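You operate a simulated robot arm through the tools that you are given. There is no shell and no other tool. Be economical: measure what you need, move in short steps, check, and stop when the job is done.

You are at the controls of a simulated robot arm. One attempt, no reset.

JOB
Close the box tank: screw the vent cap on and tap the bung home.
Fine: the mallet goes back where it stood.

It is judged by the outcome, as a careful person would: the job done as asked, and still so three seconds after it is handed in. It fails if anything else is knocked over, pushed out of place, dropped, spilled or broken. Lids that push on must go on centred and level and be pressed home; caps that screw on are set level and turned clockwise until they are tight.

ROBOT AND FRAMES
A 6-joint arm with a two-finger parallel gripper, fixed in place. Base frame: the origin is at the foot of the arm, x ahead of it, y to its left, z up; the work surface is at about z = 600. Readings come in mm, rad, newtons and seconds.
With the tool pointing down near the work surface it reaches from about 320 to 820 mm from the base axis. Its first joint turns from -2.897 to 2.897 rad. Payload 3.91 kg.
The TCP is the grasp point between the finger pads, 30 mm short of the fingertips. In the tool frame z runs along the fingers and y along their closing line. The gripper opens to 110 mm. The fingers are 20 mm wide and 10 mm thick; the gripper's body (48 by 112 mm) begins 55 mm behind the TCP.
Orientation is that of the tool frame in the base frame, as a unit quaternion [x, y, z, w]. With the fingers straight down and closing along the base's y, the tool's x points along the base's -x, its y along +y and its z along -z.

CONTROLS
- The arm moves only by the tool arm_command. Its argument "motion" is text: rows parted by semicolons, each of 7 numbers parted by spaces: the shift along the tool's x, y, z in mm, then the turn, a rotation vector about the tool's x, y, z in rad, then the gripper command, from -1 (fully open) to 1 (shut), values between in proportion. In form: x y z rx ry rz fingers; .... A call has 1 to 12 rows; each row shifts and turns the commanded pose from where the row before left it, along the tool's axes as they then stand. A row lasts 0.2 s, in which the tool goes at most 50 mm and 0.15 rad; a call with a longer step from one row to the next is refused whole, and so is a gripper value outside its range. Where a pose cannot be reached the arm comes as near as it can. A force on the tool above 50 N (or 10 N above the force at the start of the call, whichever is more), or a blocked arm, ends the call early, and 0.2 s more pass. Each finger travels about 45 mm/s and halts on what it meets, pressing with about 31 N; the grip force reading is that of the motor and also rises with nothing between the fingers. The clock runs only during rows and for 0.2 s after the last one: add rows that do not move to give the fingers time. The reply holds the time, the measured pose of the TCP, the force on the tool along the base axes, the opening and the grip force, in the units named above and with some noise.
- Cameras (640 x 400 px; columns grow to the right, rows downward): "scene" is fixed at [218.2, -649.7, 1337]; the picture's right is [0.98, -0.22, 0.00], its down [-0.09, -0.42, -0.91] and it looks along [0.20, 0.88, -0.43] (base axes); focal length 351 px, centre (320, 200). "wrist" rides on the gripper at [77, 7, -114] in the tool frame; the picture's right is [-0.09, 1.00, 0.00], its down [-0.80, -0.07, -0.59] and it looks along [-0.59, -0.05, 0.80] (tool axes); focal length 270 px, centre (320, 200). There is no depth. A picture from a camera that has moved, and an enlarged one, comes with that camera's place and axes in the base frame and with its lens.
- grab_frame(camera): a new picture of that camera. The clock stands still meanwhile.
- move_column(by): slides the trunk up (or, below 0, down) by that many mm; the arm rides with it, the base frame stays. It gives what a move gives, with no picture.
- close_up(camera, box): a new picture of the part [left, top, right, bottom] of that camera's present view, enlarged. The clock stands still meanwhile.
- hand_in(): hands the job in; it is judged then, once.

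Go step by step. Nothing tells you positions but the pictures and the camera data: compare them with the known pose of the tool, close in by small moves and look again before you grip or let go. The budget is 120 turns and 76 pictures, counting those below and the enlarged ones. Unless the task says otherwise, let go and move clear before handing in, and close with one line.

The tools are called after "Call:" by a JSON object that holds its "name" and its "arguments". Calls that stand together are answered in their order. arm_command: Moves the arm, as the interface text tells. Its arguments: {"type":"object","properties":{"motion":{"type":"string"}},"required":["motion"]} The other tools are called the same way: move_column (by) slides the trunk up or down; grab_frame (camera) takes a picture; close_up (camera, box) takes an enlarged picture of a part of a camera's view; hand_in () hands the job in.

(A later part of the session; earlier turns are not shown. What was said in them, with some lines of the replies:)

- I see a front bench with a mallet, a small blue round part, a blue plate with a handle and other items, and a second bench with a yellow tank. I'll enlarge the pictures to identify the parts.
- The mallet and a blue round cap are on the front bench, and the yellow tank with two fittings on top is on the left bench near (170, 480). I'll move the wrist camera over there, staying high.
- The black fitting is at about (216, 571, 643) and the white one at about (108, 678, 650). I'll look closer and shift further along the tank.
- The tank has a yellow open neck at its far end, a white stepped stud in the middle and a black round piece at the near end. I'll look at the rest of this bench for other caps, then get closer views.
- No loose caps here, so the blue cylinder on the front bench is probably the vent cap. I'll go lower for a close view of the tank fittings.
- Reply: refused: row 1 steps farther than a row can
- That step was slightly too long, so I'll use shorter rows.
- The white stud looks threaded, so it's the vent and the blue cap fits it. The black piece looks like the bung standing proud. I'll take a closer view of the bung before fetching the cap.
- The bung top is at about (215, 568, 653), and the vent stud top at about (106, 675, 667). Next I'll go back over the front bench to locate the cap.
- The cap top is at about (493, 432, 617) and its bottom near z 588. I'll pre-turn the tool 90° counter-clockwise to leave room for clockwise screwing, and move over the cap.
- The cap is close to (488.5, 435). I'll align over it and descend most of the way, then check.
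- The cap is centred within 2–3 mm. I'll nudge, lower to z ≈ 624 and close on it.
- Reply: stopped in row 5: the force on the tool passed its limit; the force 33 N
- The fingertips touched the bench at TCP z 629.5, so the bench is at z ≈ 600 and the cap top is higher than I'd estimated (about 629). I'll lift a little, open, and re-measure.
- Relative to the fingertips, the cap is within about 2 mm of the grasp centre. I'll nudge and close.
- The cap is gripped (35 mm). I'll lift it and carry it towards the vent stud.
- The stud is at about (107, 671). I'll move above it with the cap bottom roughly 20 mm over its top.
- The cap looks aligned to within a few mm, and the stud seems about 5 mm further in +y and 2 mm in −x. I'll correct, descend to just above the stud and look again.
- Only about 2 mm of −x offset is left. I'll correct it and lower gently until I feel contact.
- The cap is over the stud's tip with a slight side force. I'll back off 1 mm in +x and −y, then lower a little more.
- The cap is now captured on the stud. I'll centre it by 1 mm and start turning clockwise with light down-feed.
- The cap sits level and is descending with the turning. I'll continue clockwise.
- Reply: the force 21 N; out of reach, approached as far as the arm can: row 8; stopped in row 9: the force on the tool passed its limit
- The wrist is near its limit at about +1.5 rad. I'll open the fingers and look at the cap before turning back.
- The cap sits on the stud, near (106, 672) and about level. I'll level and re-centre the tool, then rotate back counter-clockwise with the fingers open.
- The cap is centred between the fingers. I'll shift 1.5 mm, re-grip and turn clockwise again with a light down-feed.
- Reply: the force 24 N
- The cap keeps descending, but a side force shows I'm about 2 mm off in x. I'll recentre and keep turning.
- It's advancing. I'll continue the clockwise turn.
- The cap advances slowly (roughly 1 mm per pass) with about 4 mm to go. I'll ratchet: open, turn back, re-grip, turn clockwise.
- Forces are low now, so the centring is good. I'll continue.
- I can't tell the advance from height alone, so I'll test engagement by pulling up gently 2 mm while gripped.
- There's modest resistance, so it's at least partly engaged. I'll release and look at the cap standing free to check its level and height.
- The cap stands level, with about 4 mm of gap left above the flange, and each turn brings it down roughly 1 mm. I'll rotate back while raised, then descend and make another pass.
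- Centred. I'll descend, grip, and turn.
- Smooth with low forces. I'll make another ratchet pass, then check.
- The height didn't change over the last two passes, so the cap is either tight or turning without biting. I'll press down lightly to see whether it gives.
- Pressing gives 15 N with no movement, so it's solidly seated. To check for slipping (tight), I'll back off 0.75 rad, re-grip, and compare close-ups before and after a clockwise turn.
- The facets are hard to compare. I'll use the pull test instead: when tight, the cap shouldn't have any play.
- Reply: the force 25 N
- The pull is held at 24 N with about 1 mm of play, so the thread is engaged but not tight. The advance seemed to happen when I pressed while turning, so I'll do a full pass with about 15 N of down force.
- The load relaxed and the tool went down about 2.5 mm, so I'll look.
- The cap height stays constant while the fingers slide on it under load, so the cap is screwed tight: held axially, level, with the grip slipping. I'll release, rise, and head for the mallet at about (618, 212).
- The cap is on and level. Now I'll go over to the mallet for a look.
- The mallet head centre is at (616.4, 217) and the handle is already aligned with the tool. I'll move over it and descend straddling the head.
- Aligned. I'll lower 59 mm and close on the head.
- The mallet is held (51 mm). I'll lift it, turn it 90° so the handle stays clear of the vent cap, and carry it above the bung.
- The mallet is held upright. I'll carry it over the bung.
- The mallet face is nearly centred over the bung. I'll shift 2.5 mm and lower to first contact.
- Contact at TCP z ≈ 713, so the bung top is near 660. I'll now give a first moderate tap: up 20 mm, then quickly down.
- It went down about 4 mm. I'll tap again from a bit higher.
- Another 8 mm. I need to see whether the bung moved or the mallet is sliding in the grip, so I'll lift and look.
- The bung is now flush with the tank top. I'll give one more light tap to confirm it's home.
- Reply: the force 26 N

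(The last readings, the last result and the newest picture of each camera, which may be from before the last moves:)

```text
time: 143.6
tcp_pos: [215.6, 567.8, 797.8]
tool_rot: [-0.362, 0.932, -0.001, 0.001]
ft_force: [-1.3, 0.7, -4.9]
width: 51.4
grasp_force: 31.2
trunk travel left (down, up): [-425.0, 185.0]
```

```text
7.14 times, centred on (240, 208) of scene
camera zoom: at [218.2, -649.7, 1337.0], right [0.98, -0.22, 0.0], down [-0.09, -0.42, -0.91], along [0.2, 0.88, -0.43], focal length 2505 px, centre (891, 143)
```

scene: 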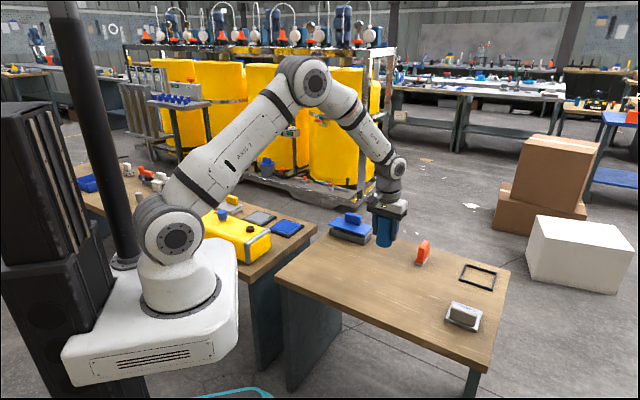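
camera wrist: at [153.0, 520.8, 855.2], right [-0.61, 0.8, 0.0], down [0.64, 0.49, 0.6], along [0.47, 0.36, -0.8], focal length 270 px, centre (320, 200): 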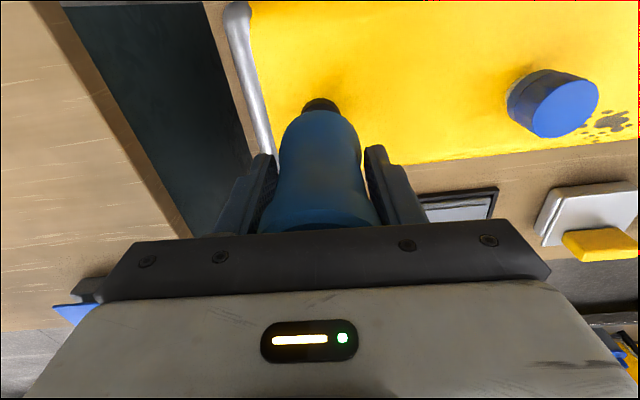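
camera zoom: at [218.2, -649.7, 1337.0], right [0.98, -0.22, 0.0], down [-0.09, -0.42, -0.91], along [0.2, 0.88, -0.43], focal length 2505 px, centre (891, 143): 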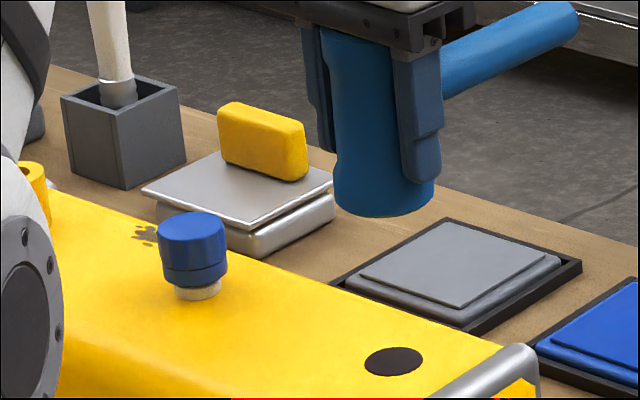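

The bung is flush and met a hard stop, so it's home. Now I'll return the mallet along the same path.

Call:
{"name": "arm_command", "arguments": {"motion": "-5.07 -44.27 0 0 0 0 1;-5.07 -44.27 0 0 0 0 1;-5.07 -44.27 0 0 0 0 1;-5.07 -44.27 0 0 0 0 1;-5.07 -44.27 0 0 0 0 1;-5.07 -44.27 0 0 0 0 1;-5.07 -44.27 0 0 0 0 1;-5.07 -44.27 0 0 0 0 1;-5.07 -44.27 0 0 0 0 1;-5.07 -44.27 0 0 0 0 1;-5.07 -44.27 0 0 0 0 1;-5.13 -44.23 0 0 0 0 1"}}

Call:
{"name": "arm_command", "arguments": {"motion": "0 0 0 0 0 -0.15 1;0 0 0 0 0 -0.15 1;0 0 0 0 0 -0.15 1;0 0 0 0 0 -0.15 1;0 0 0 0 0 -0.15 1;0 0 0 0 0 -0.15 1;0 0 0 0 0 -0.15 1;0 0 0 0 0 -0.15 1;0 0 0 0 0 -0.15 1;0 0 0 0 0 -0.15 1;0 0 0 0 0 -0.0708 1;0 0 0 0 0 0 1"}}

Call:
{"name": "arm_command", "arguments": {"motion": "0 0 30 0 0 0 1;0 0 30 0 0 0 1;0 0 30 0 0 0 1;0 0 25 0 0 0 1;0 0 15 0 0 0 1;0 0 8 0 0 0 1;0 0 0 0 0 0 1;0 0 0 0 0 0 1"}}

Call:
{"name": "close_up", "arguments": {"camera": "scene", "box": [320, 210, 440, 300]}}

```text
time: 146.2
tcp_pos: [615.5, 214.2, 796.2]
tool_rot: [-0.361, 0.932, 0.0, 0.001]
ft_force: [-0.1, -0.3, -3.7]
width: 51.4
grasp_force: 30.6
trunk travel left (down, up): [-425.0, 185.0]
```

```text
time: 148.8
tcp_pos: [616.2, 216.2, 796.3]
tool_rot: [0.915, -0.403, 0.0, -0.001]
ft_force: [0.0, -0.1, -4.3]
width: 51.2
grasp_force: 30.8
trunk travel left (down, up): [-425.0, 185.0]
```

```text
time: 150.6
tcp_pos: [617.0, 216.6, 660.3]
tool_rot: [0.915, -0.404, 0.001, 0.0]
ft_force: [0.2, 0.4, -4.3]
width: 51.3
grasp_force: 31.0
trunk travel left (down, up): [-425.0, 185.0]
```

```text
4.44 times, centred on (380, 255) of scene
camera zoom: at [218.2, -649.7, 1337.0], right [0.98, -0.22, 0.0], down [-0.09, -0.42, -0.91], along [0.2, 0.88, -0.43], focal length 1559 px, centre (53, -44)
```

zoom: 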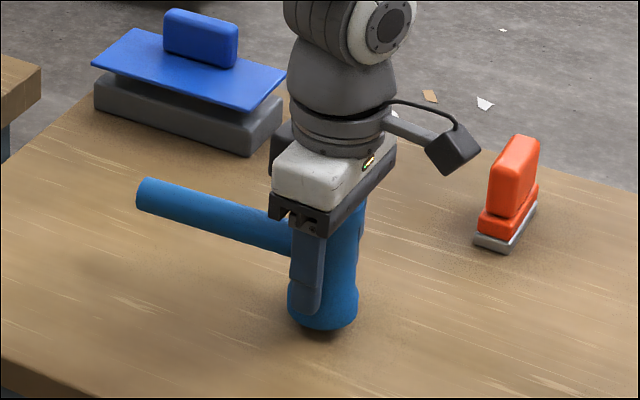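

Only about 8 mm is left and the pose matches the original. I'll lower gently to contact.

Call:
{"name": "arm_command", "arguments": {"motion": "0 0 3 0 0 0 1;0 0 2 0 0 0 1;0 0 1 0 0 0 1;0 0 1 0 0 0 1;0 0 0 0 0 0 1"}}

```text
time: 151.8
tcp_pos: [615.1, 217.1, 651.5]
tool_rot: [0.914, -0.405, 0.001, -0.001]
ft_force: [-0.9, 0.3, -4.4]
width: 51.2
grasp_force: 30.9
trunk travel left (down, up): [-425.0, 185.0]
```

Call:
{"name": "arm_command", "arguments": {"motion": "0 0 1 0 0 0 1;0 0 0.5 0 0 0 1;0 0 0 0 0 0 1"}}

```text
time: 152.6
tcp_pos: [615.3, 217.5, 651.1]
tool_rot: [0.915, -0.403, 0.001, -0.002]
ft_force: [-1.9, 1.0, 2.7]
width: 51.0
grasp_force: 31.4
trunk travel left (down, up): [-425.0, 185.0]
```

The mallet is standing on the bench. I'll open slowly and rise straight up.

Call:
{"name": "arm_command", "arguments": {"motion": "0 0 0 0 0 0 0;0 0 0 0 0 0 -0.2;0 0 0 0 0 0 -0.4;0 0 0 0 0 0 -0.64;0 0 0 0 0 0 -0.64"}}

Call:
{"name": "arm_command", "arguments": {"motion": "0 0 -10 0 0 0 -0.64;0 0 -30 0 0 0 -0.64;0 0 -40 0 0 0 -0.64;0 0 -40 0 0 0 -0.64;0 0 -30 0 0 0 -0.64;0 0 0 0 0 0 -0.64"}}

Call:
{"name": "close_up", "arguments": {"camera": "scene", "box": [310, 230, 400, 290]}}

```text
time: 153.8
tcp_pos: [615.5, 217.3, 650.4]
tool_rot: [0.915, -0.404, 0.002, -0.001]
ft_force: [-0.7, -0.3, -0.1]
width: 90.5
grasp_force: 0.2
trunk travel left (down, up): [-425.0, 185.0]
```

```text
time: 155.2
tcp_pos: [615.3, 218.0, 801.0]
tool_rot: [0.914, -0.405, 0.001, -0.001]
ft_force: [0.8, -0.1, 0.1]
width: 89.9
grasp_force: 0.0
trunk travel left (down, up): [-425.0, 185.0]
```

```text
6.67 times, centred on (355, 260) of scene
camera zoom: at [218.2, -649.7, 1337.0], right [0.98, -0.22, 0.0], down [-0.09, -0.42, -0.91], along [0.2, 0.88, -0.43], focal length 2338 px, centre (87, -200)
```

zoom: 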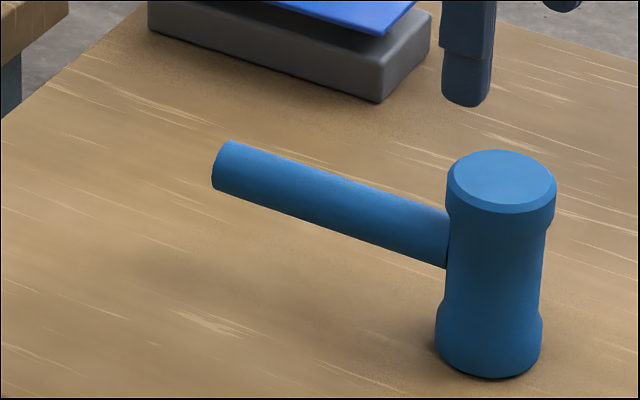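

The mallet is back where it stood. I have budget left, so I'll go back and verify the vent cap is truly tight.

Call:
{"name": "arm_command", "arguments": {"motion": "-42.44 4.43 0 0 0 0 -0.1;-42.44 4.43 0 0 0 0 -0.1;-42.44 4.43 0 0 0 0 -0.1;-42.44 4.43 0 0 0 0 -0.1;-42.44 4.43 0 0 0 0 -0.1;-42.44 4.43 0 0 0 0 -0.1;-42.44 4.43 0 0 0 0 -0.1;-42.44 4.43 0 0 0 0 -0.1;0 0 0 0 0 0 -0.1"}}

Call:
{"name": "arm_command", "arguments": {"motion": "-42.44 4.43 0 0 0 0 -0.1;-42.44 4.43 0 0 0 0 -0.1;-42.44 4.43 0 0 0 0 -0.1;-42.44 4.43 0 0 0 0 -0.1;-42.44 4.43 0 0 0 0 -0.1;-42.44 4.43 0 0 0 0 -0.1;-42.44 4.43 0 0 0 0 -0.1;-42.44 4.43 0 0 0 0 -0.1;0 0 0 0 0 0 -0.1"}}

Call:
{"name": "close_up", "arguments": {"camera": "scene", "box": [212, 206, 232, 222]}}

Call:
{"name": "close_up", "arguments": {"camera": "wrist", "box": [280, 70, 360, 170]}}

```text
time: 157.2
tcp_pos: [358.6, 443.3, 800.8]
tool_rot: [0.914, -0.405, 0.001, -0.002]
ft_force: [0.0, -0.3, 0.0]
width: 60.4
grasp_force: 0.1
trunk travel left (down, up): [-425.0, 185.0]
```

```text
time: 159.2
tcp_pos: [105.2, 672.2, 801.1]
tool_rot: [0.915, -0.404, 0.001, -0.002]
ft_force: [-0.6, 0.4, 0.1]
width: 60.6
grasp_force: 0.0
trunk travel left (down, up): [-425.0, 185.0]
```

```text
16.00 times, centred on (222, 214) of scene
camera zoom: at [218.2, -649.7, 1337.0], right [0.98, -0.22, 0.0], down [-0.09, -0.42, -0.91], along [0.2, 0.88, -0.43], focal length 5612 px, centre (1888, -24)
```

zoom: 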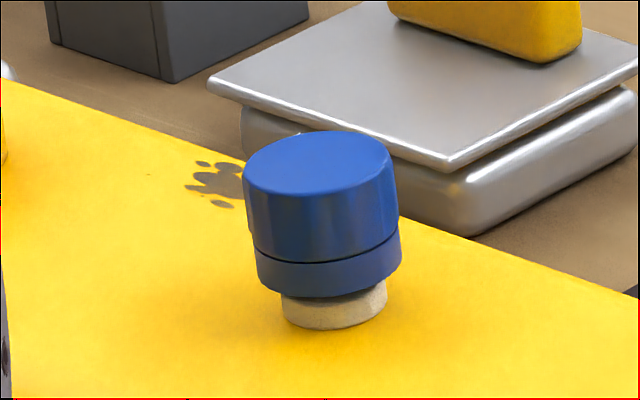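

```text
4.00 times, centred on (320, 120) of wrist
camera zoom: at [152.3, 611.1, 914.9], right [-0.8, -0.61, 0.0], down [-0.49, 0.64, 0.59], along [-0.36, 0.47, -0.8], focal length 1081 px, centre (320, 520)
```

zoom: 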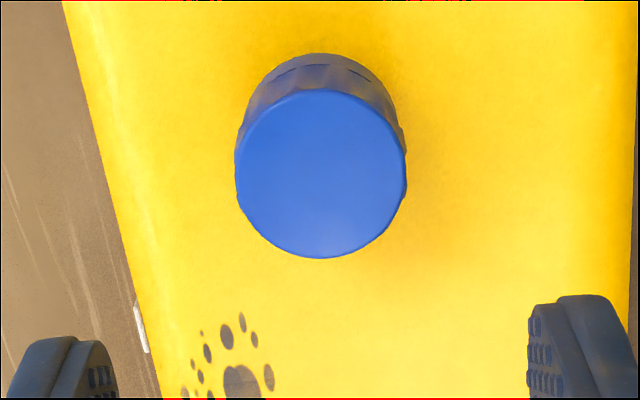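

I'll grip again, turn 0.3 rad clockwise, release, and compare the facet lines in the same fixed view.

Call:
{"name": "arm_command", "arguments": {"motion": "0 0 0 0 0 0.15 -0.1;0 0 0 0 0 0.15 -0.1;0 0 20 0 0 0.15 -0.1;0 0 30 0 0 0.15 -0.1;0 0 30 0 0 0.1 -0.1;0 0 28 0 0 0 -0.1;0 0 0 0 0 0 -0.1;0 0 0 0 0 0 0.4;0 0 0 0 0 0 1;0 0 0 0 0 0 1;0 0 0 0 0 0 1;0 0 0 0 0 0 1"}}

Call:
{"name": "arm_command", "arguments": {"motion": "0 0 0.5 0 0 0.1 1;0 0 0 0 0 0.1 1;0 0 0 0 0 0.1 1;0 0 0 0 0 0 1"}}

Call:
{"name": "arm_command", "arguments": {"motion": "0 0 0 0 0 0 0.3;0 0 0 0 0 0 0;0 0 0 0 0 0 -0.1;0 0 -15 0 0 0 -0.1;0 0 -30 0 0 0 -0.1;0 0 -30 0 0 0 -0.1;0 0 0 0 0 0 -0.1"}}

Call:
{"name": "close_up", "arguments": {"camera": "scene", "box": [212, 206, 232, 222]}}

```text
time: 161.8
tcp_pos: [106.7, 670.9, 691.7]
tool_rot: [0.72, -0.694, 0.0, -0.001]
ft_force: [-1.5, -0.8, 0.1]
width: 35.0
grasp_force: 31.3
trunk travel left (down, up): [-425.0, 185.0]
```

```text
time: 162.8
tcp_pos: [105.7, 671.0, 691.5]
tool_rot: [-0.609, 0.793, -0.001, 0.001]
ft_force: [-5.8, -1.5, 1.0]
width: 34.2
grasp_force: 31.1
trunk travel left (down, up): [-425.0, 185.0]
```

```text
time: 164.4
tcp_pos: [105.8, 671.2, 767.4]
tool_rot: [-0.609, 0.794, -0.001, 0.0]
ft_force: [-0.4, -0.2, -0.2]
width: 60.8
grasp_force: 0.1
trunk travel left (down, up): [-425.0, 185.0]
```

```text
16.00 times, centred on (222, 214) of scene
camera zoom: at [218.2, -649.7, 1337.0], right [0.98, -0.22, 0.0], down [-0.09, -0.42, -0.91], along [0.2, 0.88, -0.43], focal length 5612 px, centre (1888, -24)
```

zoom: 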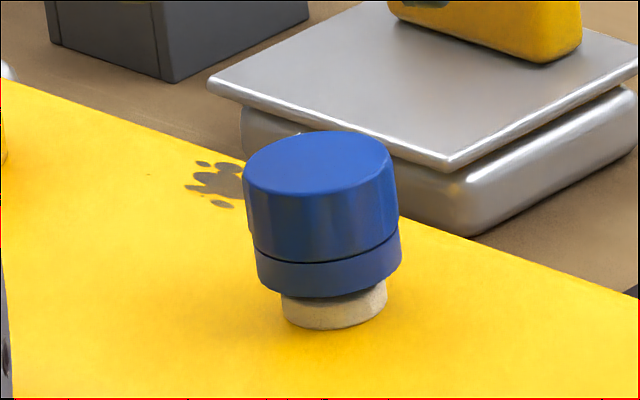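

The view is identical, so the cap didn't rotate and the grip slipped: it's firm. To be sure it's an end stop and not a jam, I'll back it off slightly and retighten, watching whether it moves.

Call:
{"name": "arm_command", "arguments": {"motion": "0 0 25 0 0 0 -0.1;0 0 25 0 0 0 -0.1;0 0 25 0 0 0 -0.1;0 0 0 0 0 0 -0.1;0 0 0 0 0 0 0.4;0 0 0 0 0 0 1;0 0 0 0 0 0 1;0 0 0 0 0 0 1;0 0 0 0 0 0 1"}}

Call:
{"name": "arm_command", "arguments": {"motion": "0 0 0 0 0 -0.1 1;0 0 0 0 0 -0.1 1;0 0 0 0 0 -0.1 1;0 0 0 0 0 -0.1 1;0 0 0 0 0 0 1"}}

Call:
{"name": "close_up", "arguments": {"camera": "scene", "box": [212, 206, 232, 222]}}

```text
time: 166.4
tcp_pos: [105.7, 670.4, 693.3]
tool_rot: [-0.609, 0.793, 0.001, 0.001]
ft_force: [-11.7, 4.0, -0.5]
width: 34.4
grasp_force: 31.0
trunk travel left (down, up): [-425.0, 185.0]
```

```text
time: 167.6
tcp_pos: [107.1, 672.1, 693.6]
tool_rot: [0.754, -0.656, 0.0, -0.002]
ft_force: [-9.5, 3.1, 4.3]
width: 34.9
grasp_force: 31.0
trunk travel left (down, up): [-425.0, 185.0]
```

```text
16.00 times, centred on (222, 214) of scene
camera zoom: at [218.2, -649.7, 1337.0], right [0.98, -0.22, 0.0], down [-0.09, -0.42, -0.91], along [0.2, 0.88, -0.43], focal length 5612 px, centre (1888, -24)
```

zoom: 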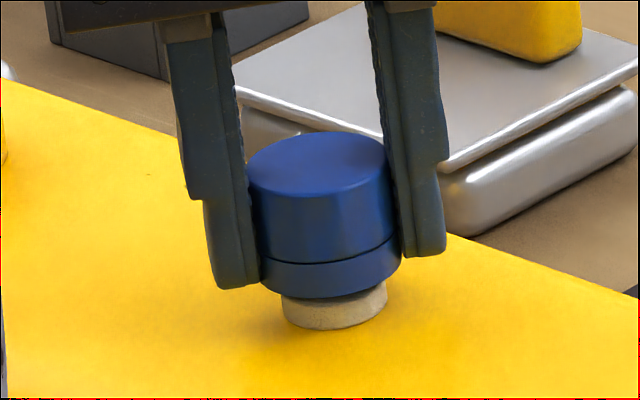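

Call:
{"name": "arm_command", "arguments": {"motion": "-0.4 1.1 0 0 0 0 1;0 0 0 0 0 0 1;0 0 0 0 0 0 0.3;0 0 0 0 0 0 0;0 0 0 0 0 0 -0.1;0 0 -25 0 0 0 -0.1;0 0 -30 0 0 0 -0.1;0 0 0 0 0 0 -0.1"}}

Call:
{"name": "close_up", "arguments": {"camera": "scene", "box": [212, 206, 232, 222]}}

```text
time: 169.4
tcp_pos: [103.8, 671.3, 747.3]
tool_rot: [0.754, -0.656, 0.0, -0.001]
ft_force: [-0.1, 0.4, 0.3]
width: 60.3
grasp_force: 0.1
trunk travel left (down, up): [-425.0, 185.0]
```

```text
16.00 times, centred on (222, 214) of scene
camera zoom: at [218.2, -649.7, 1337.0], right [0.98, -0.22, 0.0], down [-0.09, -0.42, -0.91], along [0.2, 0.88, -0.43], focal length 5612 px, centre (1888, -24)
```

zoom: 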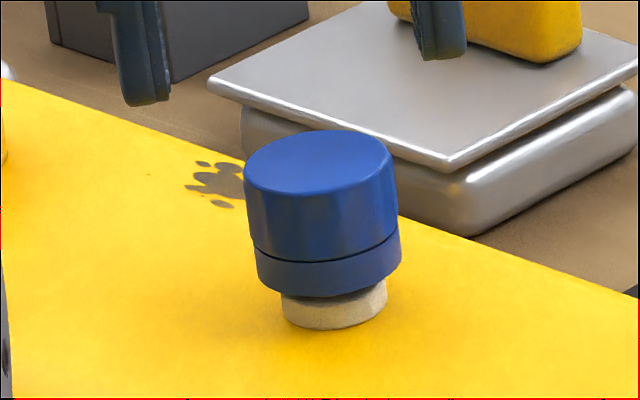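

The grip width depends only on gripper angle, the same in every pass, which shows the cap stays locked while the fingers slip. I'll finish with one last clockwise snug to undo any effect of the test.

Call:
{"name": "arm_command", "arguments": {"motion": "0.4 -1.1 25 0 0 0 -0.1;0 0 30 0 0 0 -0.1;0 0 0 0 0 0 -0.1;0 0 0 0 0 0 0.4;0 0 0 0 0 0 1;0 0 0 0 0 0 1;0 0 0 0 0 0 1;0 0 0 0 0 0 1"}}

Call:
{"name": "arm_command", "arguments": {"motion": "0 0 0.3 0 0 0.12 1;0 0 0.2 0 0 0.12 1;0 0 0 0 0 0.12 1;0 0 0 0 0 0.12 1;0 0 0 0 0 0.12 1;0 0 0 0 0 0.12 1;0 0 0 0 0 0.12 1;0 0 0 0 0 0.12 1;0 0 0 0 0 0.12 1;0 0 0 0 0 0.12 1;0 0 0 0 0 0 1"}}

Call:
{"name": "arm_command", "arguments": {"motion": "0 0 0.05 0 0 0.12 1;0 0 0 0 0 0.12 1;0 0 0 0 0 0.12 1;0 0 0 0 0 0.12 1;0 0 0 0 0 0.12 1;0 0 0 0 0 0.12 1;0 0 0 0 0 0.12 1;0 0 0 0 0 0.12 1;0 0 0 0 0 0.12 1;0 0 0 0 0 0.12 1;0 0 0 0 0 0 1"}}

Call:
{"name": "arm_command", "arguments": {"motion": "0 0 0 0 0 0 0.3;0 0 0 0 0 0 0;0 0 0 0 0 0 -0.2;0 0 -20 0 0 0 -0.2;0 0 -30 0 0 0 -0.2;0 0 -40 0 0 0 -0.2;0 0 -40 0 0 0 -0.2;0 0 -40 0 0 0 -0.2;0 0 0 0 0 0 -0.2"}}

Call:
{"name": "close_up", "arguments": {"camera": "scene", "box": [212, 206, 232, 222]}}

```text
time: 171.2
tcp_pos: [107.5, 668.6, 691.8]
tool_rot: [0.755, -0.656, 0.001, -0.002]
ft_force: [-10.7, 0.3, 0.6]
width: 34.2
grasp_force: 31.5
trunk travel left (down, up): [-425.0, 185.0]
```

```text
time: 173.6
tcp_pos: [105.6, 673.0, 691.4]
tool_rot: [-0.251, 0.968, 0.002, 0.002]
ft_force: [-13.8, 11.0, -0.3]
width: 34.5
grasp_force: 30.8
trunk travel left (down, up): [-425.0, 185.0]
```

```text
time: 176.0
tcp_pos: [107.7, 670.3, 690.2]
tool_rot: [0.339, 0.941, 0.001, 0.0]
ft_force: [1.8, 7.0, 1.2]
width: 34.6
grasp_force: 30.9
trunk travel left (down, up): [-425.0, 185.0]
```

```text
time: 178.0
tcp_pos: [108.0, 669.5, 859.1]
tool_rot: [0.339, 0.941, 0.002, -0.001]
ft_force: [0.3, -0.1, 0.2]
width: 66.4
grasp_force: 0.0
trunk travel left (down, up): [-425.0, 185.0]
```

```text
16.00 times, centred on (222, 214) of scene
camera zoom: at [218.2, -649.7, 1337.0], right [0.98, -0.22, 0.0], down [-0.09, -0.42, -0.91], along [0.2, 0.88, -0.43], focal length 5612 px, centre (1888, -24)
```

zoom: 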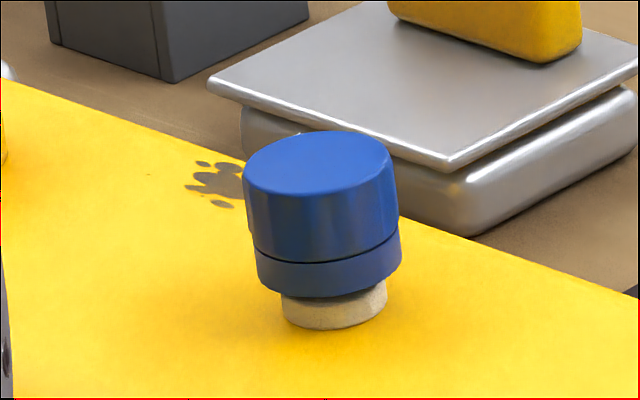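

After a small back-off (it rose about 0.3 mm), retightening brought it back to exactly the same height and facet position. That is a real end stop. One final overall look before handing in.

Call:
{"name": "grab_frame", "arguments": {"camera": "scene"}}

```text
5 pictures are left
```

scene: 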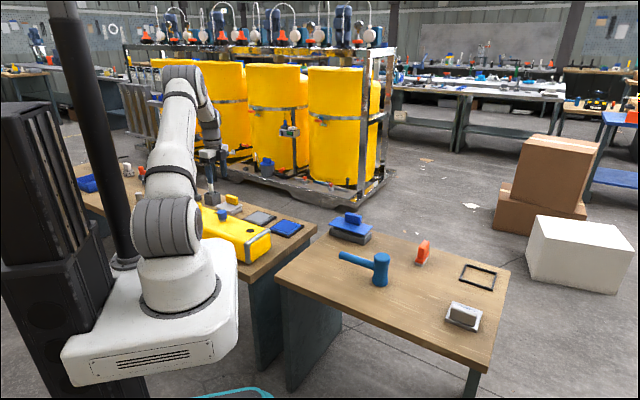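

Everything is in place: the mallet is back where it stood, the bung is flush, the cap is tight and the gripper is clear. Handing in.

Call:
{"name": "hand_in", "arguments": {}}

```text
The job is handed in.
```

I screwed the vent cap on level until it stopped, tapped the bung flush with the tank top, and stood the mallet back where it was. The cap sits about 4 mm above the stud's flange; I took that as its end stop because it wouldn't turn or drop any further.
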